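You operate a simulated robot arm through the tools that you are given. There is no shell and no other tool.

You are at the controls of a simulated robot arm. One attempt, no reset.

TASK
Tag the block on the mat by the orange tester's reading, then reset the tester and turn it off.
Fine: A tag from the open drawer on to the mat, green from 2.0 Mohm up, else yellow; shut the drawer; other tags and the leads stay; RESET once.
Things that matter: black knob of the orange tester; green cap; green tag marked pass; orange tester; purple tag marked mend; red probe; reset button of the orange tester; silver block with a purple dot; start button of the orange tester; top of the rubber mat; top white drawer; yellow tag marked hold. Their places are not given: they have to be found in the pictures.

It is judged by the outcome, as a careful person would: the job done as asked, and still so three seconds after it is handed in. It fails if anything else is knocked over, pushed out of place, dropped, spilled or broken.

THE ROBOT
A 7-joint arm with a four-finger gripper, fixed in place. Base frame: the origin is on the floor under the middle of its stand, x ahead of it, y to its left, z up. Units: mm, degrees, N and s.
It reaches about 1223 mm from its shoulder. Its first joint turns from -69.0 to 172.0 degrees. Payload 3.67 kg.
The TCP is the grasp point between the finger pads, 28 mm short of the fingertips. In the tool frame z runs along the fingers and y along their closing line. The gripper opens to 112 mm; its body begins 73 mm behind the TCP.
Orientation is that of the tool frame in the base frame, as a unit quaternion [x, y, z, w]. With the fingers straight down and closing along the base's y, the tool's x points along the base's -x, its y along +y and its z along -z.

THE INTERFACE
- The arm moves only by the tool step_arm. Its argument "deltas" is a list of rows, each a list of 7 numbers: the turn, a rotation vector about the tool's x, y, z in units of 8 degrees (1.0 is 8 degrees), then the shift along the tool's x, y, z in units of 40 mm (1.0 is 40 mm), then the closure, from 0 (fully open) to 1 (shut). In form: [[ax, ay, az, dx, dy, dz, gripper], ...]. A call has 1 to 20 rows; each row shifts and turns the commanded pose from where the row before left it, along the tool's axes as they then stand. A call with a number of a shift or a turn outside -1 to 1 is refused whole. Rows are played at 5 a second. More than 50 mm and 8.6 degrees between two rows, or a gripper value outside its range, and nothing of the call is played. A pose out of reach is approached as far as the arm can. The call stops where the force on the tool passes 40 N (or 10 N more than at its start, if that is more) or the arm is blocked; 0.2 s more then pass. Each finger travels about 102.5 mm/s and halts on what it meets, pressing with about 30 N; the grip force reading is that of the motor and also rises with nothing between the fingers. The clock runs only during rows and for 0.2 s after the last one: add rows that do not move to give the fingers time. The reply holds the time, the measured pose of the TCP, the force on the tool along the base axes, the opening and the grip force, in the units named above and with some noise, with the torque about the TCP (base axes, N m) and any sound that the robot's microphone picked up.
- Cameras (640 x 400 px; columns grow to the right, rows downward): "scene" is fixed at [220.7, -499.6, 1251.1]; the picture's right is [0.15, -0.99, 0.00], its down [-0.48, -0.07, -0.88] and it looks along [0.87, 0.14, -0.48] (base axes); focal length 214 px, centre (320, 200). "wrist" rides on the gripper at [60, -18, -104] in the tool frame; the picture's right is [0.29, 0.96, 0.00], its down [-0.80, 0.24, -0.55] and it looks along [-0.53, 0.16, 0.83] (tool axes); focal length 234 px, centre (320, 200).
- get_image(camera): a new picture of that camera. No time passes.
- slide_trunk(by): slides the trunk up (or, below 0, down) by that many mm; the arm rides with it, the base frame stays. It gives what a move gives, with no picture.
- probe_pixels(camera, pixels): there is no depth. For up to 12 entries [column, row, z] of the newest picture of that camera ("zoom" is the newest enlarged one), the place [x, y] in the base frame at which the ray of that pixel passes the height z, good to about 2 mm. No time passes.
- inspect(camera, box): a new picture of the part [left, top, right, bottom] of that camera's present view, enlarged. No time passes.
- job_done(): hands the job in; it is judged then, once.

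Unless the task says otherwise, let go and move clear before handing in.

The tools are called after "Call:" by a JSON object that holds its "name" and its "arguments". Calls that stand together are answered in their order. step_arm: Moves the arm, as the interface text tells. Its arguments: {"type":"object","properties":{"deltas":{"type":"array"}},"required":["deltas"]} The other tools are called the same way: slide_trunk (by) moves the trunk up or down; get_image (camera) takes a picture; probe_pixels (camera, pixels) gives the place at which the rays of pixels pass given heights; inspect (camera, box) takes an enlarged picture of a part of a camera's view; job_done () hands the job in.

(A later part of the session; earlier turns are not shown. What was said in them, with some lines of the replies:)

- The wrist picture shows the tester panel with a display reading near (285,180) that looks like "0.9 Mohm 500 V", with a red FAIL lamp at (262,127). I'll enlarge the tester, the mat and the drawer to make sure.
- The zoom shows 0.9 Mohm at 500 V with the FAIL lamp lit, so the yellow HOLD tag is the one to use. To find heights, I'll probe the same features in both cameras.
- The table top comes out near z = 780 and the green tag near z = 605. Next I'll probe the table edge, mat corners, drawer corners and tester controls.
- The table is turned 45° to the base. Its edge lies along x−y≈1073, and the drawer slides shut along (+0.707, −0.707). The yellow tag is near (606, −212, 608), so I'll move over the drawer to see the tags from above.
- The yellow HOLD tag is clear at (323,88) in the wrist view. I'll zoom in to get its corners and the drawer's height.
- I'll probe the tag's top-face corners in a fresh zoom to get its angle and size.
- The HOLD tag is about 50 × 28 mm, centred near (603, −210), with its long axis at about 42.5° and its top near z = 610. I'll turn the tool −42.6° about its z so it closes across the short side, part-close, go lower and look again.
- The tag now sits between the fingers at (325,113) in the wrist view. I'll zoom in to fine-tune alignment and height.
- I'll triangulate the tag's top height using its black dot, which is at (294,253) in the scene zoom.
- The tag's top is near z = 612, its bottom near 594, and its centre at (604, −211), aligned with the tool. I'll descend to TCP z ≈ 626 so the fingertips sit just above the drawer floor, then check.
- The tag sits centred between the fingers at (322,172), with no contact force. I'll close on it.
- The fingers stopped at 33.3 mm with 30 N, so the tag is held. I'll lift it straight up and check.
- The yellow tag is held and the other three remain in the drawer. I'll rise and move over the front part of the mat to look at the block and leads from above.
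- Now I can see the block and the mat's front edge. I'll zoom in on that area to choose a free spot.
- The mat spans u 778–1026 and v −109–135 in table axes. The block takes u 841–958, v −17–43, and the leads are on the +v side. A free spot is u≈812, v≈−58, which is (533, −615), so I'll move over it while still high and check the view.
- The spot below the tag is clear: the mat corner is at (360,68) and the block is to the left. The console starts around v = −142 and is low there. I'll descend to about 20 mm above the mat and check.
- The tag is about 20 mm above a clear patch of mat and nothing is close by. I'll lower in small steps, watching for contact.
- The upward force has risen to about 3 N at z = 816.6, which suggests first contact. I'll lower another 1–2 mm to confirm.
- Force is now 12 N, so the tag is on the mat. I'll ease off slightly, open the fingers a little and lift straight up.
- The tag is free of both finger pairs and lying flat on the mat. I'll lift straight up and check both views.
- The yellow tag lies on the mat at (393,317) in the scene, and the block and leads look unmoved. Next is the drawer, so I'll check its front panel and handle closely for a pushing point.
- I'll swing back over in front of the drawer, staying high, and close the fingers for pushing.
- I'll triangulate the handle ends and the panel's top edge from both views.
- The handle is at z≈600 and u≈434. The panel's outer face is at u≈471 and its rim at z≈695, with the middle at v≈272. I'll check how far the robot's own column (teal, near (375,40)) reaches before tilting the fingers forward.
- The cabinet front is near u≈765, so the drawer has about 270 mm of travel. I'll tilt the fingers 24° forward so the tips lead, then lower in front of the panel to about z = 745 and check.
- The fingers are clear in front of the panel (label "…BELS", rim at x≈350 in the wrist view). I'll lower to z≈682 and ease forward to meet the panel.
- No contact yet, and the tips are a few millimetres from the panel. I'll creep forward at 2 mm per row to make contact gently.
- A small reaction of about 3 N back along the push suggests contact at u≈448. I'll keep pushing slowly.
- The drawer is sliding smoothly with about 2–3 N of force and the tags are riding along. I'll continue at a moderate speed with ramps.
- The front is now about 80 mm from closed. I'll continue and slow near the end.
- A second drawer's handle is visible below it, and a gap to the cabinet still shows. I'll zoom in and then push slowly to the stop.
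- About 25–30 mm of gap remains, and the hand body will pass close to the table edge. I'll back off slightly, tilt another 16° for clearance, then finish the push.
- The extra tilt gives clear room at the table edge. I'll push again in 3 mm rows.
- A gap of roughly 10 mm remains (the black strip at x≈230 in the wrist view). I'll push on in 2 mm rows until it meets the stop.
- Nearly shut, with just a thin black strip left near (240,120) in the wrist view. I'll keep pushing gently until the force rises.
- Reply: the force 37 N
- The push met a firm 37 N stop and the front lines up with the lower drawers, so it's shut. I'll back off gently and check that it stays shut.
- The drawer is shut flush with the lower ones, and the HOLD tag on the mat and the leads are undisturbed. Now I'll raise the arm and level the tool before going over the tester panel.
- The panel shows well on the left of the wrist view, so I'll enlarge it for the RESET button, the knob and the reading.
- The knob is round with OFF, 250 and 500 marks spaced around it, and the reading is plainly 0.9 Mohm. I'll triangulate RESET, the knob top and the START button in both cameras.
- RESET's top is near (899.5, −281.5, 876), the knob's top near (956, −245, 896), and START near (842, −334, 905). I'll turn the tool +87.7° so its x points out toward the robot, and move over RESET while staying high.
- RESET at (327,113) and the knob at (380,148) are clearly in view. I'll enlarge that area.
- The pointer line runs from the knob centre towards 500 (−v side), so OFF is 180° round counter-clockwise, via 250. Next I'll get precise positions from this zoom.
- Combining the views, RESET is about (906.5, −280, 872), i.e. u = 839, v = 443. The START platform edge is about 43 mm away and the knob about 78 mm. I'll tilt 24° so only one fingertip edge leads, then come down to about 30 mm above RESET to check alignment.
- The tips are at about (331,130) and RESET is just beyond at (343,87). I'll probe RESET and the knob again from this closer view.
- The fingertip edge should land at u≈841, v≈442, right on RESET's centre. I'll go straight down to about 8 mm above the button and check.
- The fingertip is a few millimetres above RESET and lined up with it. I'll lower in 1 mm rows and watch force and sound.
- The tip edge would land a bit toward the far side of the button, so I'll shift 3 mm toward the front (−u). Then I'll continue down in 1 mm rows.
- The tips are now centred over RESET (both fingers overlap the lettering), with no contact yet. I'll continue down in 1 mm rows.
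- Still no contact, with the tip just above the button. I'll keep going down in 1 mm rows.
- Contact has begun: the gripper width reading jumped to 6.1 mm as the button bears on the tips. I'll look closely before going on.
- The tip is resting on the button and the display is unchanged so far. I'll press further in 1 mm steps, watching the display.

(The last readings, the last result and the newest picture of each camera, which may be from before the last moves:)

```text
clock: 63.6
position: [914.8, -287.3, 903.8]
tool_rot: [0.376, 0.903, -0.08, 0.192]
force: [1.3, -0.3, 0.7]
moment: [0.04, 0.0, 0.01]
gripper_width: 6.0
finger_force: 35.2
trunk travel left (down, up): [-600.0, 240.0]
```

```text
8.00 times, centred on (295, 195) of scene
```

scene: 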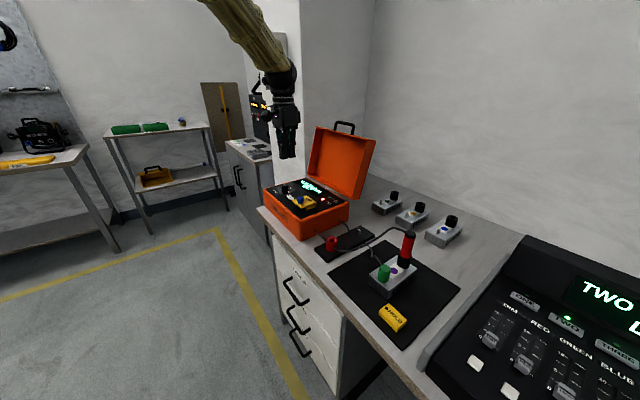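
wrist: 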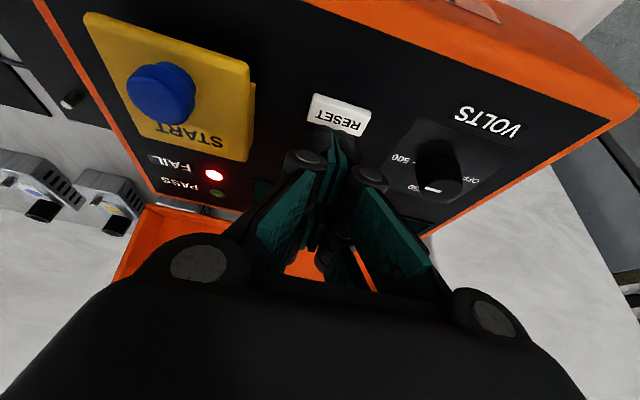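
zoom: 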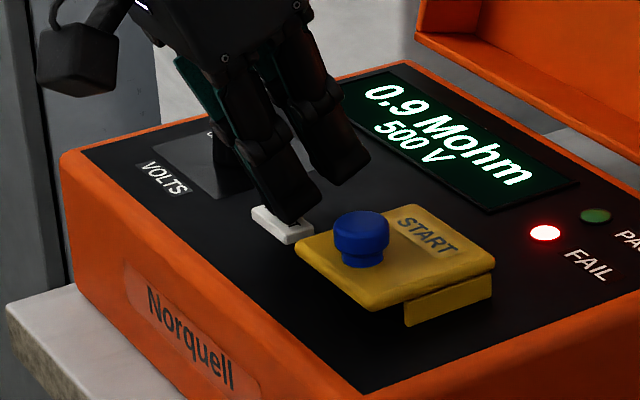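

Call:
{"name": "step_arm", "arguments": {"deltas": [[0, 0, 0, 0.0102, 0, 0.0229, 1]]}}

Call:
{"name": "inspect", "arguments": {"camera": "scene", "box": [265, 170, 325, 220]}}

Call:
{"name": "inspect", "arguments": {"camera": "wrist", "box": [280, 70, 400, 170]}}

```text
clock: 64.0
position: [914.5, -288.5, 903.9]
tool_rot: [0.375, 0.903, -0.08, 0.192]
force: [1.0, 0.0, 1.3]
moment: [-0.02, -0.01, 0.03]
gripper_width: 6.1
finger_force: 35.3
trunk travel left (down, up): [-600.0, 240.0]
heard: click
```

```text
8.00 times, centred on (295, 195) of scene
```

zoom: 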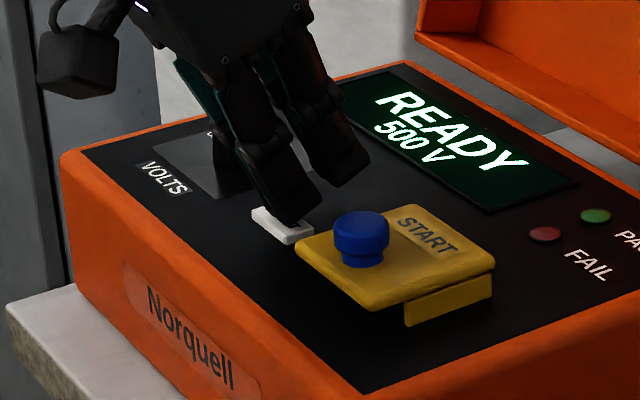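

```text
4.00 times, centred on (340, 120) of wrist
```

zoom: 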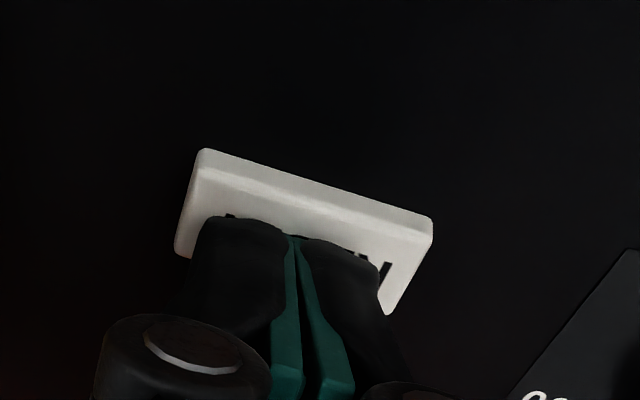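

A click was heard and the display now reads READY 500 V with the FAIL lamp off, so RESET has registered once. I'll lift straight up and level the tool.

Call:
{"name": "step_arm", "arguments": {"deltas": [[0, 0, 0, -0.204, 0, -0.457, 1], [0, 0, 0, -0.407, 0, -0.914, 1], [0, 0, 0, -0.407, 0, -0.914, 1], [0, 1, 0, 0, 0, 0, 1], [0, 1, 0, 0, 0, 0, 1], [0, 1, 0, 0, 0, 0, 1], [0, 0, 0, 0, 0, 0, 1]]}}

Call:
{"name": "get_image", "arguments": {"camera": "wrist"}}

Call:
{"name": "get_image", "arguments": {"camera": "scene"}}

```text
clock: 65.6
position: [913.3, -287.7, 1004.2]
tool_rot: [0.384, 0.923, 0.0, 0.0]
force: [-0.4, 0.4, 0.6]
moment: [-0.04, -0.04, -0.01]
gripper_width: 0.0
finger_force: 35.5
trunk travel left (down, up): [-600.0, 240.0]
```

```text
taken
```

wrist: 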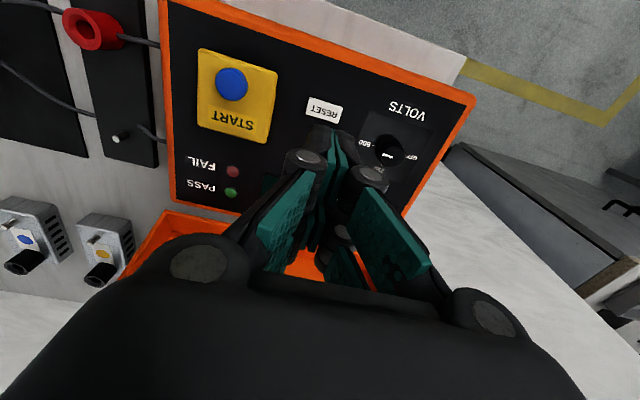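

```text
taken
```

scene: 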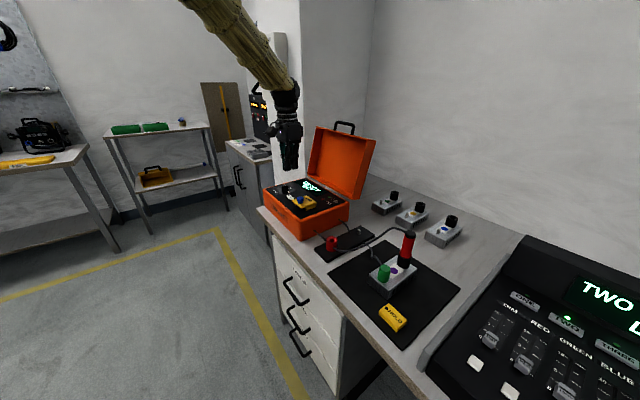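

RESET is done and everything else is in place. For the knob, I'll open the fingers part-way and zoom in to get its centre.

Call:
{"name": "step_arm", "arguments": {"deltas": [[0, 0, 0, 0, 0, 0, 0.8], [0, 0, 0, 0, 0, 0, 0.6], [0, 0, 0, 0, 0, 0, 0.5], [0, 0, 0, 0, 0, 0, 0.5]]}}

Call:
{"name": "inspect", "arguments": {"camera": "wrist", "box": [340, 90, 460, 190]}}

Call:
{"name": "inspect", "arguments": {"camera": "scene", "box": [265, 175, 305, 205]}}

```text
clock: 66.6
position: [914.6, -288.3, 1004.5]
tool_rot: [0.383, 0.924, 0.0, -0.001]
force: [0.1, 0.9, 0.0]
moment: [-0.02, 0.01, 0.02]
gripper_width: 56.0
finger_force: 0.0
trunk travel left (down, up): [-600.0, 240.0]
```

```text
4.00 times, centred on (400, 140) of wrist
```

zoom: 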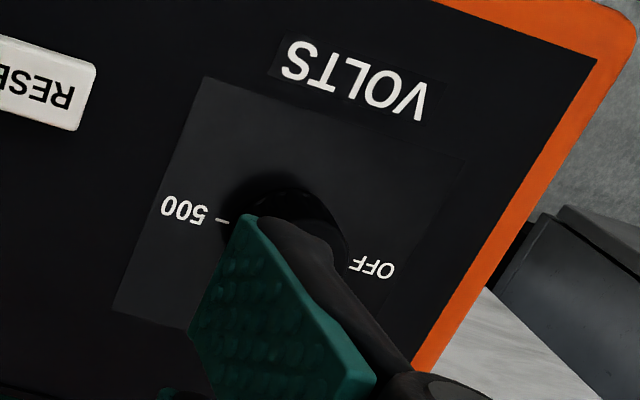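

```text
13.33 times, centred on (285, 190) of scene
```

zoom: 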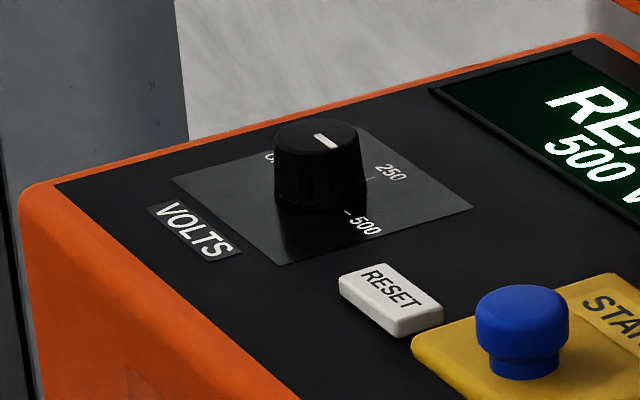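

The knob centre comes out at about (975.5, −238.3), i.e. u = 858, v = 521, with its top near z = 887. I'll move over it at height and re-check from there.

Call:
{"name": "step_arm", "arguments": {"deltas": [[0, 0, 0, -0.064, 0.653, 0, 0.5], [0, 0, 0, -0.064, 0.653, 0, 0.5], [0, 0, 0, -0.064, 0.653, 0, 0.5], [0, 0, 0, 0, 0, 0, 0.5]]}}

Call:
{"name": "get_image", "arguments": {"camera": "wrist"}}

Call:
{"name": "inspect", "arguments": {"camera": "wrist", "box": [280, 80, 380, 180]}}

Call:
{"name": "inspect", "arguments": {"camera": "scene", "box": [250, 130, 330, 210]}}

```text
clock: 67.6
position: [975.7, -238.3, 1003.7]
tool_rot: [0.383, 0.924, 0.001, -0.001]
force: [-0.5, -0.2, -0.9]
moment: [-0.01, 0.0, 0.0]
gripper_width: 56.0
finger_force: 0.1
trunk travel left (down, up): [-600.0, 240.0]
```

```text
taken
```

wrist: 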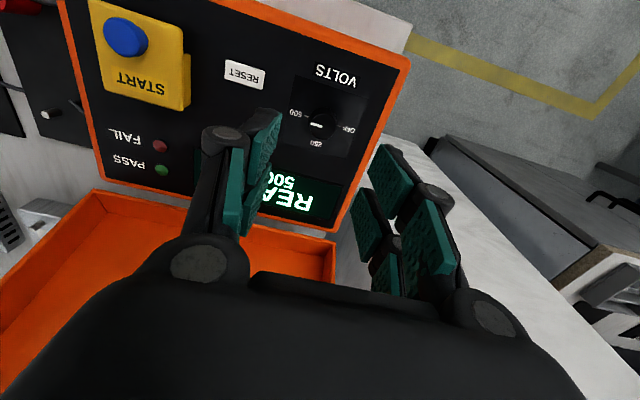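

```text
4.00 times, centred on (330, 130) of wrist
```

zoom: 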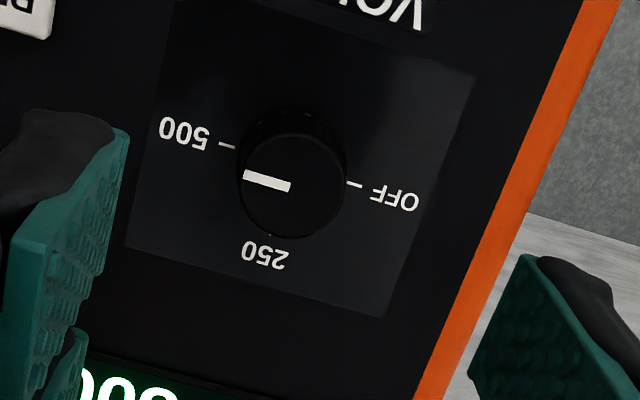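

```text
5.00 times, centred on (290, 170) of scene
```

zoom: 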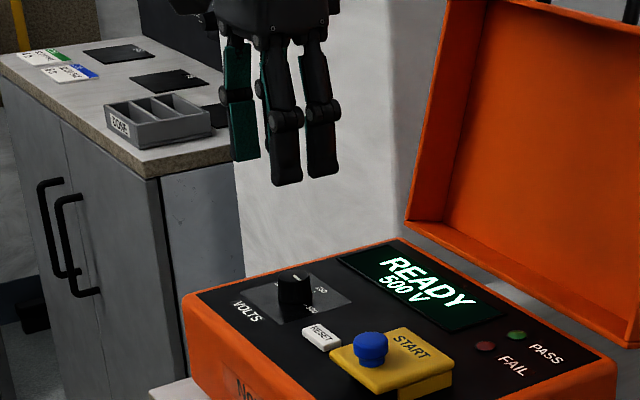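

Call:
{"name": "probe_pixels", "arguments": {"camera": "wrist", "pixels": [[323.1, 126.5, 890], [323.1, 126.5, 887], [323.1, 126.5, 884], [322.5, 121.3, 865], [322.5, 121.3, 868], [309.5, 125, 887], [336.5, 126.5, 887]]}}

Call:
{"name": "probe_pixels", "arguments": {"camera": "scene", "pixels": [[284.85, 185.3, 890], [284.85, 185.3, 887], [284.85, 185.3, 884]]}}

```text
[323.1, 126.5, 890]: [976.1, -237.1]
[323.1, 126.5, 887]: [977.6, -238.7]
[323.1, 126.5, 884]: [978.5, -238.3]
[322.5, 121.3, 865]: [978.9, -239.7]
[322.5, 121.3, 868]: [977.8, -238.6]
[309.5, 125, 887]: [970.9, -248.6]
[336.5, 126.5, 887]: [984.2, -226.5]
```

```text
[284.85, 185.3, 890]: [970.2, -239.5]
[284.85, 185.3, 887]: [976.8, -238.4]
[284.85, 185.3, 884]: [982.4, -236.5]
```

The knob centre is (977.5, −238.7) and its diameter about 26 mm. I'll correct by about 2 mm, narrow the opening to about 45 mm and descend to just above the knob for a last check.

Call:
{"name": "step_arm", "arguments": {"deltas": [[0, 0, 0, -0.039, 0.025, 0, 0.6], [0, 0, 0, 0, 0, 0.8, 0.6], [0, 0, 0, 0, 0, 0.8, 0.6], [0, 0, 0, 0, 0, 0.25, 0.6], [0, 0, 0, 0, 0, 0, 0.6]]}}

Call:
{"name": "get_image", "arguments": {"camera": "wrist"}}

Call:
{"name": "inspect", "arguments": {"camera": "scene", "box": [255, 150, 325, 210]}}

```text
clock: 68.8
position: [978.4, -236.9, 927.9]
tool_rot: [0.383, 0.924, 0.0, 0.0]
force: [-0.1, 0.1, 0.4]
moment: [0.01, -0.04, 0.01]
gripper_width: 45.1
finger_force: 0.2
trunk travel left (down, up): [-600.0, 240.0]
```

```text
taken
```

wrist: 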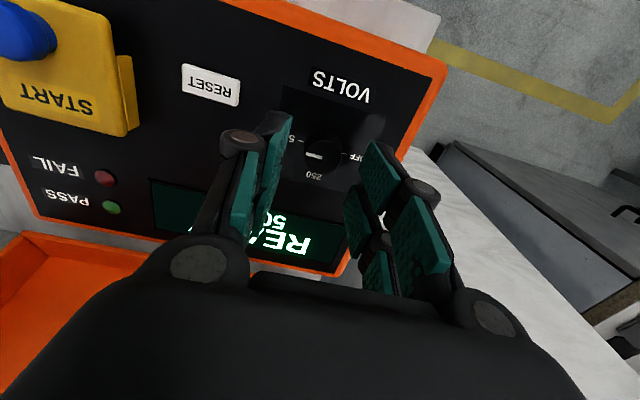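

```text
6.67 times, centred on (290, 180) of scene
```

zoom: 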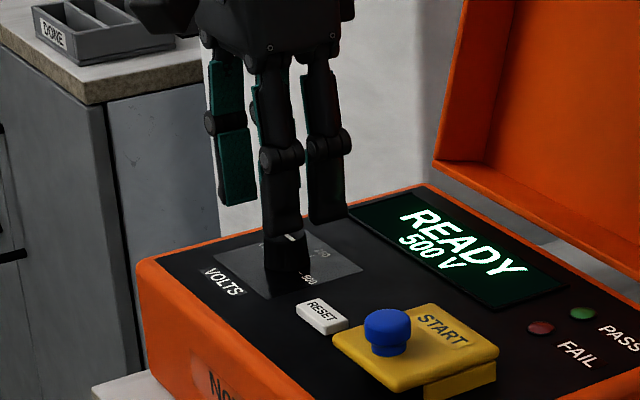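

Call:
{"name": "inspect", "arguments": {"camera": "wrist", "box": [280, 110, 370, 190]}}

```text
5.00 times, centred on (325, 150) of wrist
```

zoom: 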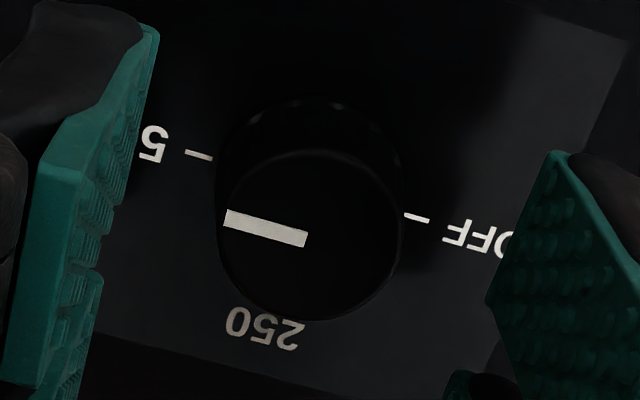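

Call:
{"name": "probe_pixels", "arguments": {"camera": "wrist", "pixels": [[323, 157.2, 887], [323, 157.2, 885], [323, 157.2, 889], [304.5, 158, 887], [341.6, 157, 887], [314, 141.5, 865], [353, 153, 865]]}}

```text
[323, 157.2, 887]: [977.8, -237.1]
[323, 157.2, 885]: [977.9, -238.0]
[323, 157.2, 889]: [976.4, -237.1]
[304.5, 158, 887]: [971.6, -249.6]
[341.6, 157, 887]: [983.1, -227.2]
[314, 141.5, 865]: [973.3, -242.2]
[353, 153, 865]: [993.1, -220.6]
```

The knob and the tool axis agree to about 1 mm. I'll descend so the tips straddle the knob just above the panel.

Call:
{"name": "step_arm", "arguments": {"deltas": [[0, 0, 0, 0.012, 0.012, 0.25, 0.6], [0, 0, 0, 0, 0, 0.25, 0.6], [0, 0, 0, 0, 0, 0.15, 0.6], [0, 0, 0, 0, 0, 0.075, 0.6], [0, 0, 0, 0, 0, 0, 0.6]]}}

Call:
{"name": "get_image", "arguments": {"camera": "wrist"}}

Call:
{"name": "inspect", "arguments": {"camera": "scene", "box": [255, 160, 325, 220]}}

```text
clock: 70.0
position: [976.6, -237.7, 900.8]
tool_rot: [0.383, 0.924, 0.0, 0.0]
force: [-0.1, 0.1, 0.0]
moment: [0.01, 0.0, 0.03]
gripper_width: 44.8
finger_force: 0.1
trunk travel left (down, up): [-600.0, 240.0]
```

```text
taken
```

wrist: 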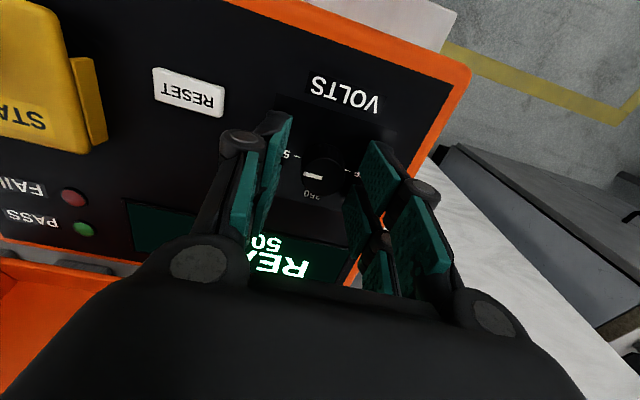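

```text
6.67 times, centred on (290, 190) of scene
```

zoom: 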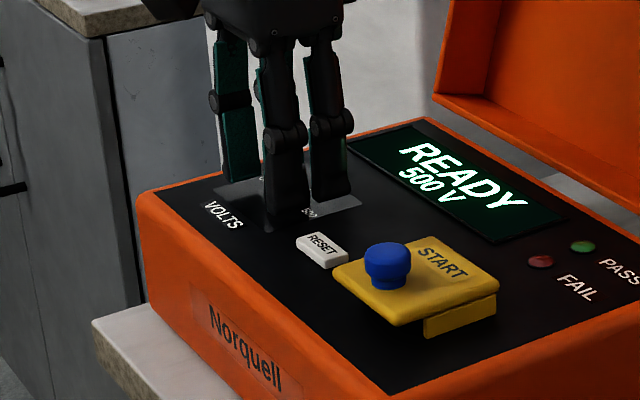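

The fingers straddle the knob cleanly with no contact. I'll lower 2 mm more and close slowly on it.

Call:
{"name": "step_arm", "arguments": {"deltas": [[0, 0, 0, 0, 0, 0.05, 0.65], [0, 0, 0, 0, 0, 0, 0.7], [0, 0, 0, 0, 0, 0, 0.73], [0, 0, 0, 0, 0, 0, 0.76], [0, 0, 0, 0, 0, 0, 0.79], [0, 0, 0, 0, 0, 0, 0.82], [0, 0, 0, 0, 0, 0, 0.85]]}}

Call:
{"name": "get_image", "arguments": {"camera": "wrist"}}

Call:
{"name": "inspect", "arguments": {"camera": "scene", "box": [255, 160, 325, 220]}}

```text
clock: 71.6
position: [977.9, -236.4, 898.1]
tool_rot: [0.383, 0.924, 0.001, 0.0]
force: [15.6, 7.1, 2.9]
moment: [0.13, -0.53, 0.03]
gripper_width: 25.3
finger_force: 45.5
trunk travel left (down, up): [-600.0, 240.0]
```

```text
taken
```

wrist: 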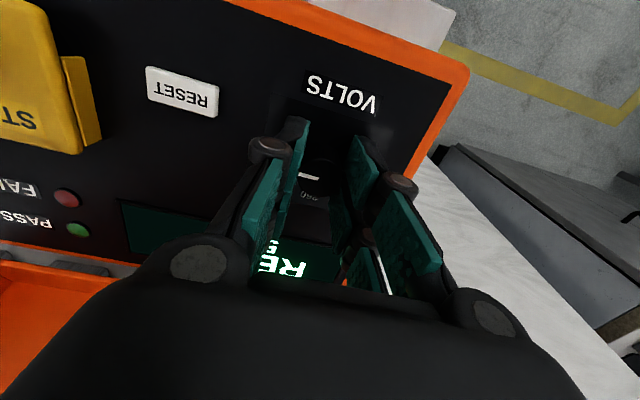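

```text
6.67 times, centred on (290, 190) of scene
```

zoom: 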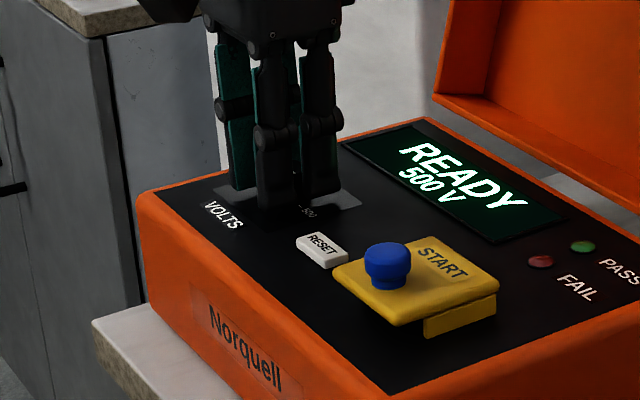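

The knob is gripped at 25.3 mm, with about 16 N sideways along +v from a small centring error. I'll nudge the tool about 1 mm that way to relieve it before turning.

Call:
{"name": "step_arm", "arguments": {"deltas": [[0, 0, 0, 0, 0.02, 0, 0.85], [0, 0, 0, 0, 0, 0, 0.85]]}}

```text
clock: 72.2
position: [977.8, -237.0, 897.6]
tool_rot: [0.383, 0.924, 0.0, 0.0]
force: [12.1, 9.1, 3.5]
moment: [-0.16, -0.58, 0.01]
gripper_width: 25.2
finger_force: 44.6
trunk travel left (down, up): [-600.0, 240.0]
```

Call:
{"name": "step_arm", "arguments": {"deltas": [[0, 0, 0, 0, 0.04, 0, 0.85], [0, 0, 0, 0, 0, 0, 0.85]]}}

```text
clock: 72.8
position: [978.2, -236.8, 897.6]
tool_rot: [0.384, 0.923, 0.0, 0.0]
force: [4.7, 6.2, 6.2]
moment: [0.11, 0.04, 0.04]
gripper_width: 25.1
finger_force: 45.2
trunk travel left (down, up): [-600.0, 240.0]
```

Call:
{"name": "step_arm", "arguments": {"deltas": [[0, 0, 0, 0, 0.03, -0.015, 0.85], [0, 0, 0, 0, 0, 0, 0.85]]}}

```text
clock: 73.4
position: [978.8, -235.9, 896.8]
tool_rot: [0.384, 0.923, 0.0, -0.001]
force: [-5.6, 2.5, 0.9]
moment: [-0.35, -0.17, 0.0]
gripper_width: 25.4
finger_force: 44.7
trunk travel left (down, up): [-600.0, 240.0]
```

The side forces are now small. I'll begin turning counter-clockwise (−tool z), three rows first, to see how the knob responds.

Call:
{"name": "step_arm", "arguments": {"deltas": [[0, 0, -0.5, 0, 0, 0, 0.85], [0, 0, -0.75, 0, 0, 0, 0.85], [0, 0, -0.75, 0, 0, 0, 0.85], [0, 0, -1, 0, 0, 0, 0.85]]}}

Call:
{"name": "inspect", "arguments": {"camera": "wrist", "box": [270, 120, 370, 220]}}

Call:
{"name": "inspect", "arguments": {"camera": "scene", "box": [255, 160, 325, 220]}}

```text
clock: 74.4
position: [978.9, -236.4, 898.8]
tool_rot: [0.182, 0.983, -0.001, -0.001]
force: [-14.0, -4.8, -4.9]
moment: [0.09, 0.53, -0.01]
gripper_width: 25.1
finger_force: 45.3
trunk travel left (down, up): [-600.0, 240.0]
```

```text
4.00 times, centred on (320, 170) of wrist
```

zoom: 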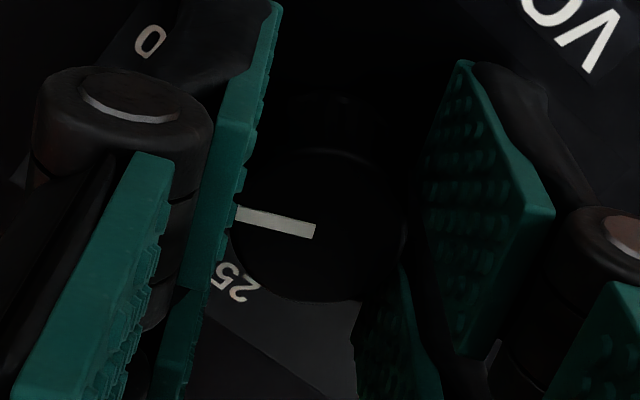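

```text
6.67 times, centred on (290, 190) of scene
```

zoom: 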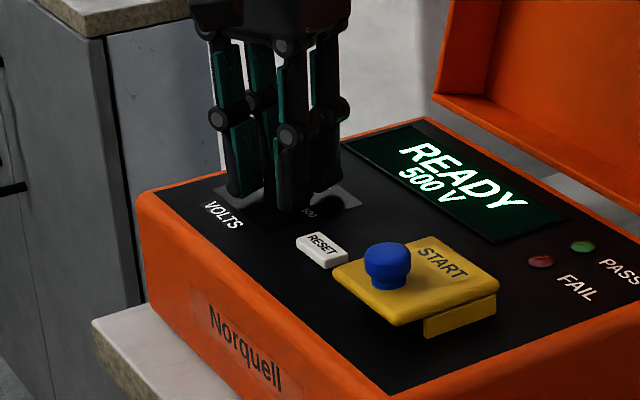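

The knob is turning with the gripper, and the pointer stays fixed relative to the fingers. I'll correct a 1 mm side offset and continue turning.

Call:
{"name": "step_arm", "arguments": {"deltas": [[0, 0, 0, 0.023, -0.019, 0, 0.85], [0, 0, -1, 0, 0, 0, 0.85], [0, 0, -1, 0, 0, 0, 0.85], [0, 0, -1, 0, 0, 0, 0.85]]}}

Call:
{"name": "inspect", "arguments": {"camera": "scene", "box": [255, 160, 325, 220]}}

Call:
{"name": "inspect", "arguments": {"camera": "wrist", "box": [270, 120, 370, 220]}}

```text
clock: 75.4
position: [979.2, -235.7, 897.8]
tool_rot: [-0.026, 1.0, 0.0, 0.0]
force: [-7.0, -5.5, -7.7]
moment: [0.19, -0.1, 0.03]
gripper_width: 24.4
finger_force: 44.8
trunk travel left (down, up): [-600.0, 240.0]
```

```text
6.67 times, centred on (290, 190) of scene
```

zoom: 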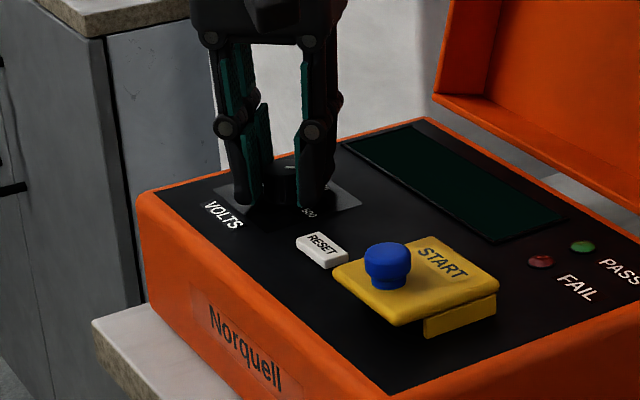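

```text
4.00 times, centred on (320, 170) of wrist
```

zoom: 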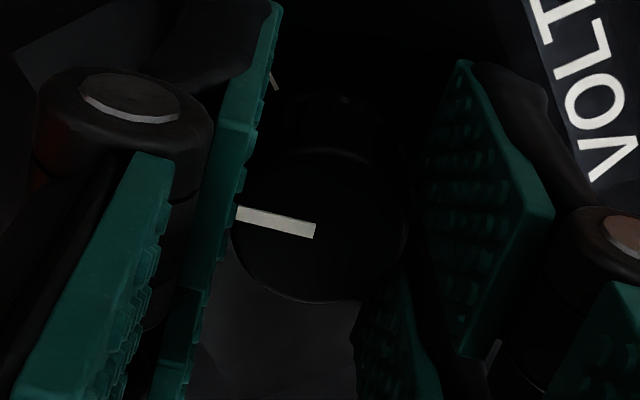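

The pointer keeps tracking and the display has gone blank between settings. I'll continue to the 250 position, 90° of turn in all.

Call:
{"name": "step_arm", "arguments": {"deltas": [[0, 0, 0, 0.012, -0.01, 0.008, 0.85], [0, 0, -1, 0, 0, 0, 0.85], [0, 0, -1, 0, 0, 0, 0.85], [0, 0, -1, 0, 0, 0, 0.85], [0, 0, -1, 0, 0, 0, 0.85], [0, 0, -1, 0, 0, 0, 0.85], [0, 0, -0.25, 0, 0, 0, 0.85]]}}

Call:
{"name": "inspect", "arguments": {"camera": "scene", "box": [255, 160, 325, 220]}}

Call:
{"name": "get_image", "arguments": {"camera": "wrist"}}

```text
clock: 77.0
position: [978.6, -237.7, 898.2]
tool_rot: [-0.382, 0.924, 0.0, 0.0]
force: [3.7, -5.7, -1.9]
moment: [-0.33, 0.18, -0.07]
gripper_width: 25.1
finger_force: 44.6
trunk travel left (down, up): [-600.0, 240.0]
```

```text
6.67 times, centred on (290, 190) of scene
```

zoom: 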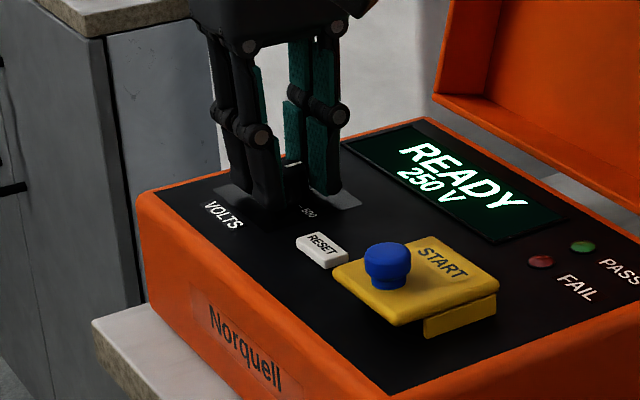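

```text
taken
```

wrist: 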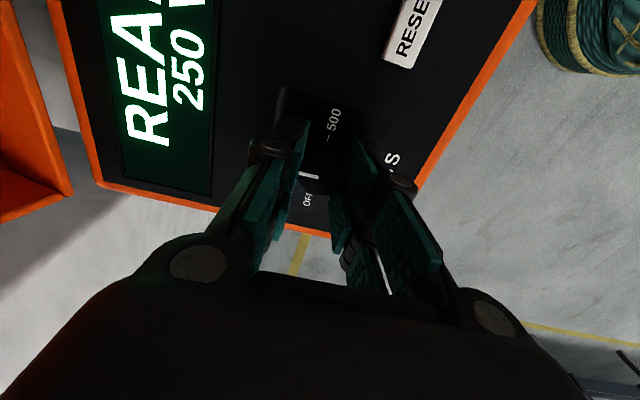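

The display now shows READY 250 V, halfway to OFF. To stay within a known wrist range, I'll let go, rise 40 mm, turn back 90° and grip again.

Call:
{"name": "step_arm", "arguments": {"deltas": [[0, 0, 0, 0, 0, 0, 0.75], [0, 0, 0, 0, 0, 0, 0.7], [0, 0, 0, 0, 0, 0, 0.65], [0, 0, 0, 0, 0, 0, 0.6], [0, 0, 0, 0, 0, 0, 0.6], [0, 0, 0, 0, 0, -0.25, 0.6], [0, 0, 0, 0, 0, -0.75, 0.6], [0, 0, 0, 0, 0, 0, 0.6]]}}

Call:
{"name": "get_image", "arguments": {"camera": "wrist"}}

```text
clock: 78.8
position: [980.3, -237.8, 937.6]
tool_rot: [-0.382, 0.924, 0.001, 0.0]
force: [-0.2, -0.4, -0.6]
moment: [0.03, 0.0, 0.04]
gripper_width: 44.8
finger_force: 0.0
trunk travel left (down, up): [-600.0, 240.0]
```

```text
taken
```

wrist: 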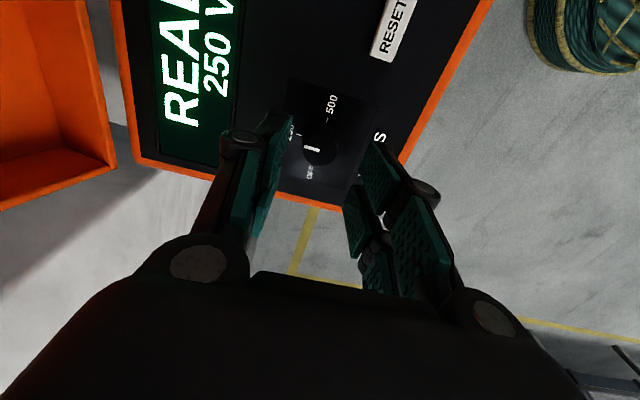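

The knob is clear of the fingers with its pointer at 250. I'll turn the tool back 90°.

Call:
{"name": "step_arm", "arguments": {"deltas": [[0, 0, 1, 0, 0, 0, 0.6], [0, 0, 1, 0, 0, 0, 0.6], [0, 0, 1, 0, 0, 0, 0.6], [0, 0, 1, 0, 0, 0, 0.6], [0, 0, 1, 0, 0, 0, 0.6], [0, 0, 1, 0, 0, 0, 0.6], [0, 0, 1, 0, 0, 0, 0.6], [0, 0, 1, 0, 0, 0, 0.6], [0, 0, 1, 0, 0, 0, 0.6], [0, 0, 1, 0, 0, 0, 0.6], [0, 0, 1, 0, 0, 0, 0.6], [0, 0, 0.25, 0, 0, 0, 0.6], [0, 0, 0, 0, 0, 0, 0.6]]}}

Call:
{"name": "get_image", "arguments": {"camera": "wrist"}}

Call:
{"name": "inspect", "arguments": {"camera": "wrist", "box": [280, 110, 370, 190]}}

```text
clock: 81.6
position: [979.1, -236.4, 937.5]
tool_rot: [0.383, 0.924, 0.0, 0.0]
force: [0.6, -0.4, 0.6]
moment: [-0.02, -0.02, 0.02]
gripper_width: 45.2
finger_force: 0.0
trunk travel left (down, up): [-600.0, 240.0]
```

```text
taken
```

wrist: 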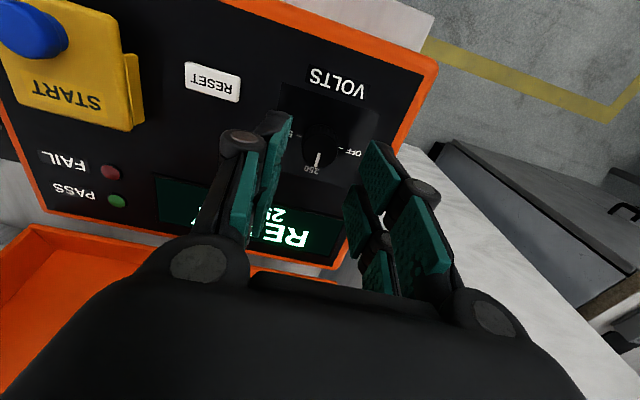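

```text
5.00 times, centred on (325, 150) of wrist
```

zoom: 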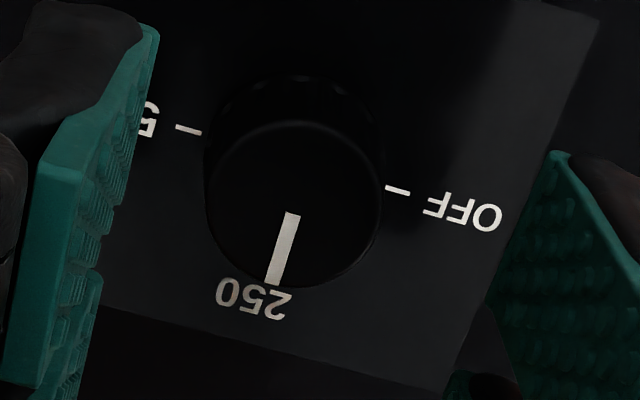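

The knob centre now projects right on the tool axis (about (320,151)). I'll lower and grip again.

Call:
{"name": "step_arm", "arguments": {"deltas": [[0, 0, 0, 0, 0, 0.4, 0.6], [0, 0, 0, 0, 0, 0.4, 0.6], [0, 0, 0, 0, 0, 0.18, 0.6], [0, 0, 0, 0, 0, 0, 0.6], [0, 0, 0, 0, 0, 0, 0.66], [0, 0, 0, 0, 0, 0, 0.72], [0, 0, 0, 0, 0, 0, 0.76], [0, 0, 0, 0, 0, 0, 0.79], [0, 0, 0, 0, 0, 0, 0.82], [0, 0, 0, 0, 0, 0, 0.85], [0, 0, 0, 0, 0, 0, 0.85]]}}

Call:
{"name": "get_image", "arguments": {"camera": "wrist"}}

```text
clock: 84.0
position: [977.6, -236.6, 899.9]
tool_rot: [0.383, 0.924, 0.0, 0.0]
force: [3.3, 2.7, 0.1]
moment: [0.02, -0.12, -0.02]
gripper_width: 25.1
finger_force: 45.0
trunk travel left (down, up): [-600.0, 240.0]
```

```text
taken
```

wrist: 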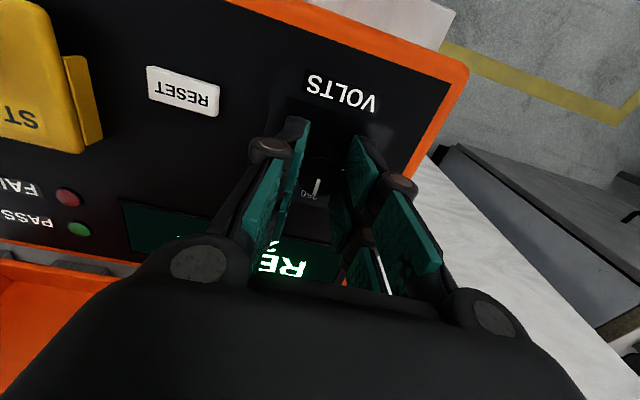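

The knob is gripped again at 25.1 mm with only small side force. I'll turn the next 48° counter-clockwise.

Call:
{"name": "step_arm", "arguments": {"deltas": [[0, 0, -0.5, 0, 0, 0, 0.85], [0, 0, -0.75, 0, 0, 0, 0.85], [0, 0, -0.75, 0, 0, 0, 0.85], [0, 0, -1, 0, 0, 0, 0.85], [0, 0, -1, 0, 0, 0, 0.85], [0, 0, -1, 0, 0, 0, 0.85], [0, 0, -1, 0, 0, 0, 0.85]]}}

Call:
{"name": "inspect", "arguments": {"camera": "scene", "box": [255, 160, 325, 220]}}

Call:
{"name": "get_image", "arguments": {"camera": "wrist"}}

```text
clock: 85.6
position: [978.8, -236.1, 897.8]
tool_rot: [-0.027, 1.0, 0.0, 0.001]
force: [3.5, -0.2, -1.5]
moment: [0.3, -0.1, -0.02]
gripper_width: 24.9
finger_force: 44.9
trunk travel left (down, up): [-600.0, 240.0]
```

```text
6.67 times, centred on (290, 190) of scene
```

zoom: 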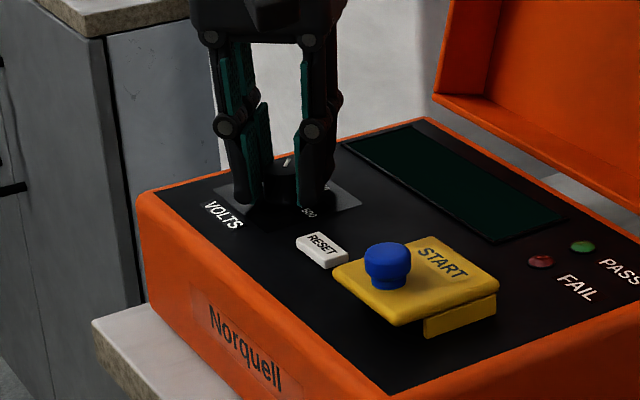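

```text
taken
```

wrist: 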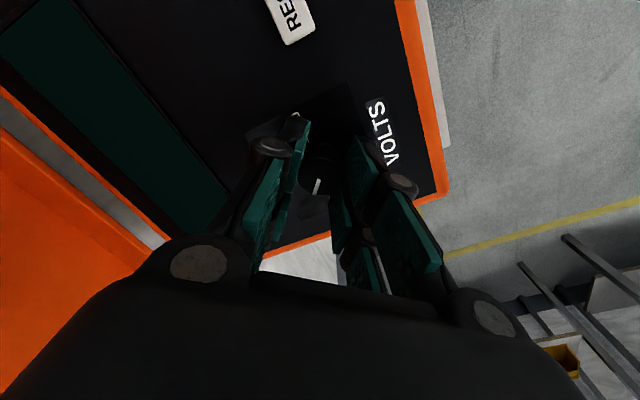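

It's turning smoothly and the display is blank between settings. I'll continue the remaining 42° to OFF.

Call:
{"name": "step_arm", "arguments": {"deltas": [[0, 0, -1, 0, 0, 0, 0.85], [0, 0, -1, 0, 0, 0, 0.85], [0, 0, -1, 0, 0, 0, 0.85], [0, 0, -1, 0, 0, 0, 0.85], [0, 0, -0.75, 0, 0, 0, 0.85], [0, 0, -0.5, 0, 0, 0, 0.85], [0, 0, 0, 0, 0, 0, 0.85]]}}

Call:
{"name": "inspect", "arguments": {"camera": "scene", "box": [255, 160, 325, 220]}}

Call:
{"name": "inspect", "arguments": {"camera": "wrist", "box": [260, 90, 380, 210]}}

```text
clock: 87.2
position: [979.3, -237.5, 899.2]
tool_rot: [-0.382, 0.924, 0.001, -0.001]
force: [5.7, -7.6, 1.7]
moment: [-0.28, -0.17, 0.04]
gripper_width: 25.1
finger_force: 45.5
trunk travel left (down, up): [-600.0, 240.0]
```

```text
6.67 times, centred on (290, 190) of scene
```

zoom: 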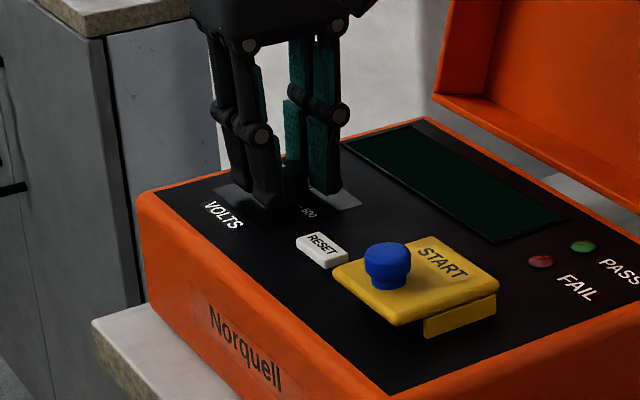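

```text
3.33 times, centred on (320, 150) of wrist
```

zoom: 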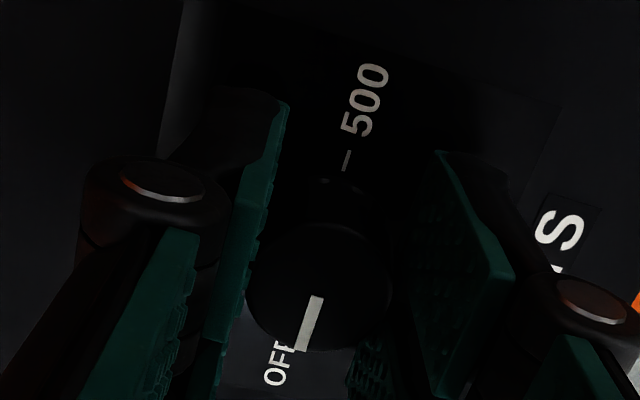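

The pointer now points at OFF and the display is dark. I'll release, lift and check.

Call:
{"name": "step_arm", "arguments": {"deltas": [[0, 0, 0, 0, 0, 0, 0.75], [0, 0, 0, 0, 0, 0, 0.7], [0, 0, 0, 0, 0, 0, 0.65], [0, 0, 0, 0, 0, 0, 0.6], [0, 0, 0, 0, 0, 0, 0.6], [0, 0, 0, 0, 0, -0.25, 0.6], [0, 0, 0, 0, 0, -0.75, 0.6], [0, 0, 0, 0, 0, -1, 0.6], [0, 0, 0, 0, 0, -1, 0.6], [0, 0, 0, 0, 0, 0, 0.6]]}}

Call:
{"name": "get_image", "arguments": {"camera": "wrist"}}

Call:
{"name": "inspect", "arguments": {"camera": "wrist", "box": [270, 70, 370, 170]}}

Call:
{"name": "inspect", "arguments": {"camera": "scene", "box": [260, 170, 320, 220]}}

```text
clock: 89.4
position: [978.7, -237.4, 1018.9]
tool_rot: [-0.384, 0.923, 0.0, 0.0]
force: [-0.3, -0.2, 0.1]
moment: [0.01, 0.04, -0.01]
gripper_width: 44.6
finger_force: 0.0
trunk travel left (down, up): [-600.0, 240.0]
```

```text
taken
```

wrist: 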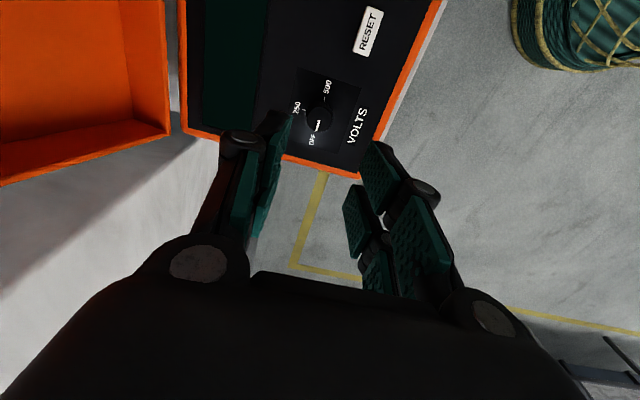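

```text
4.00 times, centred on (320, 120) of wrist
```

zoom: 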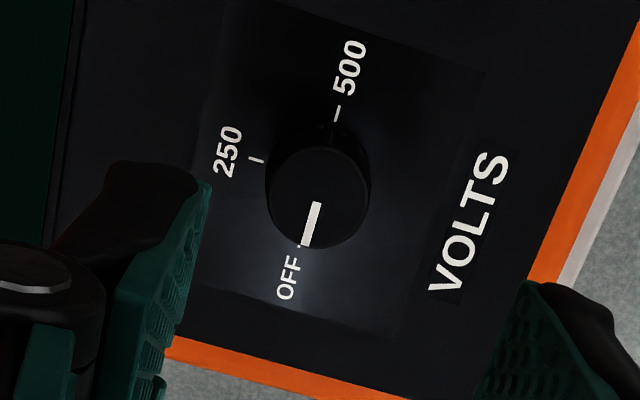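

```text
8.00 times, centred on (290, 195) of scene
```

zoom: 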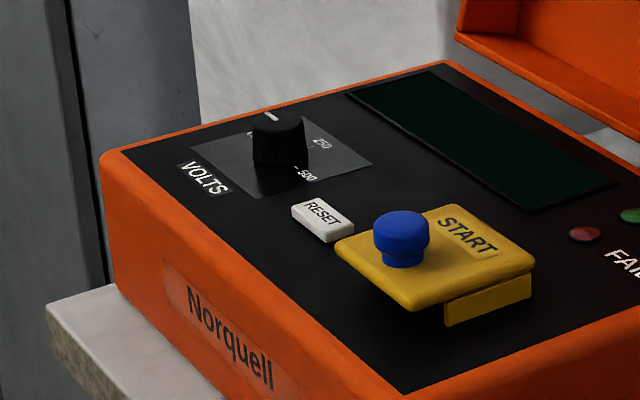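

The knob points squarely at OFF, the display is dark, and RESET and START look normal. I'll move the arm up and clear of the bench, then do a final check of the whole scene.

Call:
{"name": "step_arm", "arguments": {"deltas": [[0, 0, 0, 0, 0, -1, 0.6], [0, 0, 0, 0, 0, -1, 0.6], [0, 0, 0, 0, 0, -1, 0.6], [0, 0, 0, 0, 1, 0, 0.6], [0, 0, 0, 0, 1, 0, 0.6], [0, 0, 0, 0, 1, 0, 0.6], [0, 0, 0, 0, 1, 0, 0.6], [0, 0, 0, 0, 1, 0, 0.6], [0, 0, 0, 0, 1, 0, 0.6], [0, 0, 0, 0, 1, 0, 0.6], [0, 0, 0, 0, 1, 0, 0.6], [0, 0, 0, 0, 0, 0, 0.6]]}}

Call:
{"name": "get_image", "arguments": {"camera": "scene"}}

Call:
{"name": "inspect", "arguments": {"camera": "scene", "box": [250, 180, 470, 400]}}

Call:
{"name": "inspect", "arguments": {"camera": "scene", "box": [250, 225, 350, 365]}}

Call:
{"name": "inspect", "arguments": {"camera": "scene", "box": [310, 210, 460, 350]}}

```text
clock: 92.0
position: [752.9, -10.9, 1139.0]
tool_rot: [-0.382, 0.924, 0.001, 0.0]
force: [0.3, 0.5, -0.8]
moment: [0.0, 0.04, 0.0]
gripper_width: 44.8
finger_force: 0.0
trunk travel left (down, up): [-600.0, 240.0]
```

```text
taken
```

scene: 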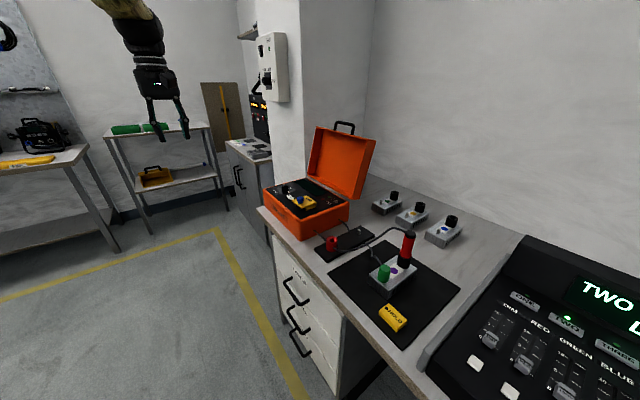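

```text
1.82 times, centred on (360, 290) of scene
```

zoom: 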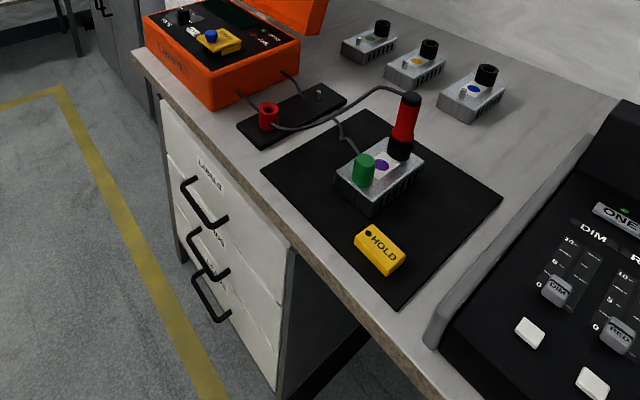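

```text
2.86 times, centred on (300, 295) of scene
```

zoom: 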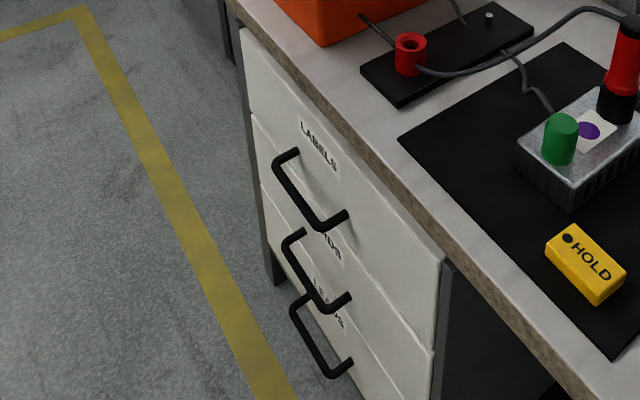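

```text
2.86 times, centred on (385, 280) of scene
```

zoom: 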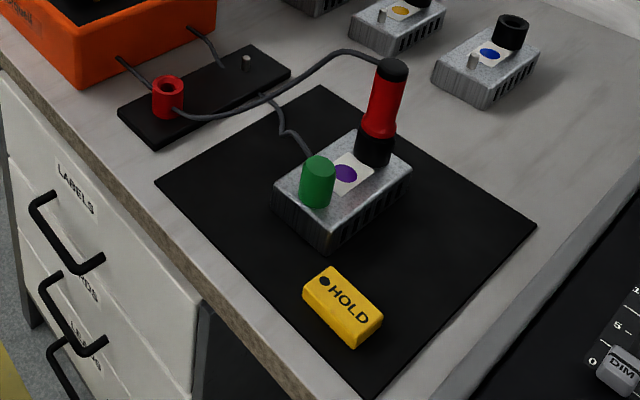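

The final pictures show:
- **Tag:** the yellow HOLD tag is flat on the mat at (393,317).
- **Drawer:** shut flush with the ones below.
- **Leads and block:** the probe and green cap are still on the block, and the leads haven't moved.
- **Tester:** reset once, with the knob at OFF and the display dark.

The arm is clear of the bench, so I'm handing the job in.

Call:
{"name": "job_done", "arguments": {}}

```text
The job is handed in.
```

The block on the mat is tagged with the yellow HOLD tag, because the tester read 0.9 Mohm, below the 2.0 Mohm needed for green. The job is handed in; I haven't seen the judgement.

- **Tag:** HOLD lies flat on the mat, just in front of the block. The green tag and the two purple tags stayed in the drawer.
- **Drawer:** it is pushed to its stop and sits flush with the drawers below.
- **Tester:** I pressed RESET once; it clicked and the display went to READY. The knob is now at OFF and the display is dark. I did not touch START.
- **Leads:** the red probe and green cap are still on the block, and the leads look unmoved.

The arm is clear of the bench, and the final pictures showed nothing else disturbed.
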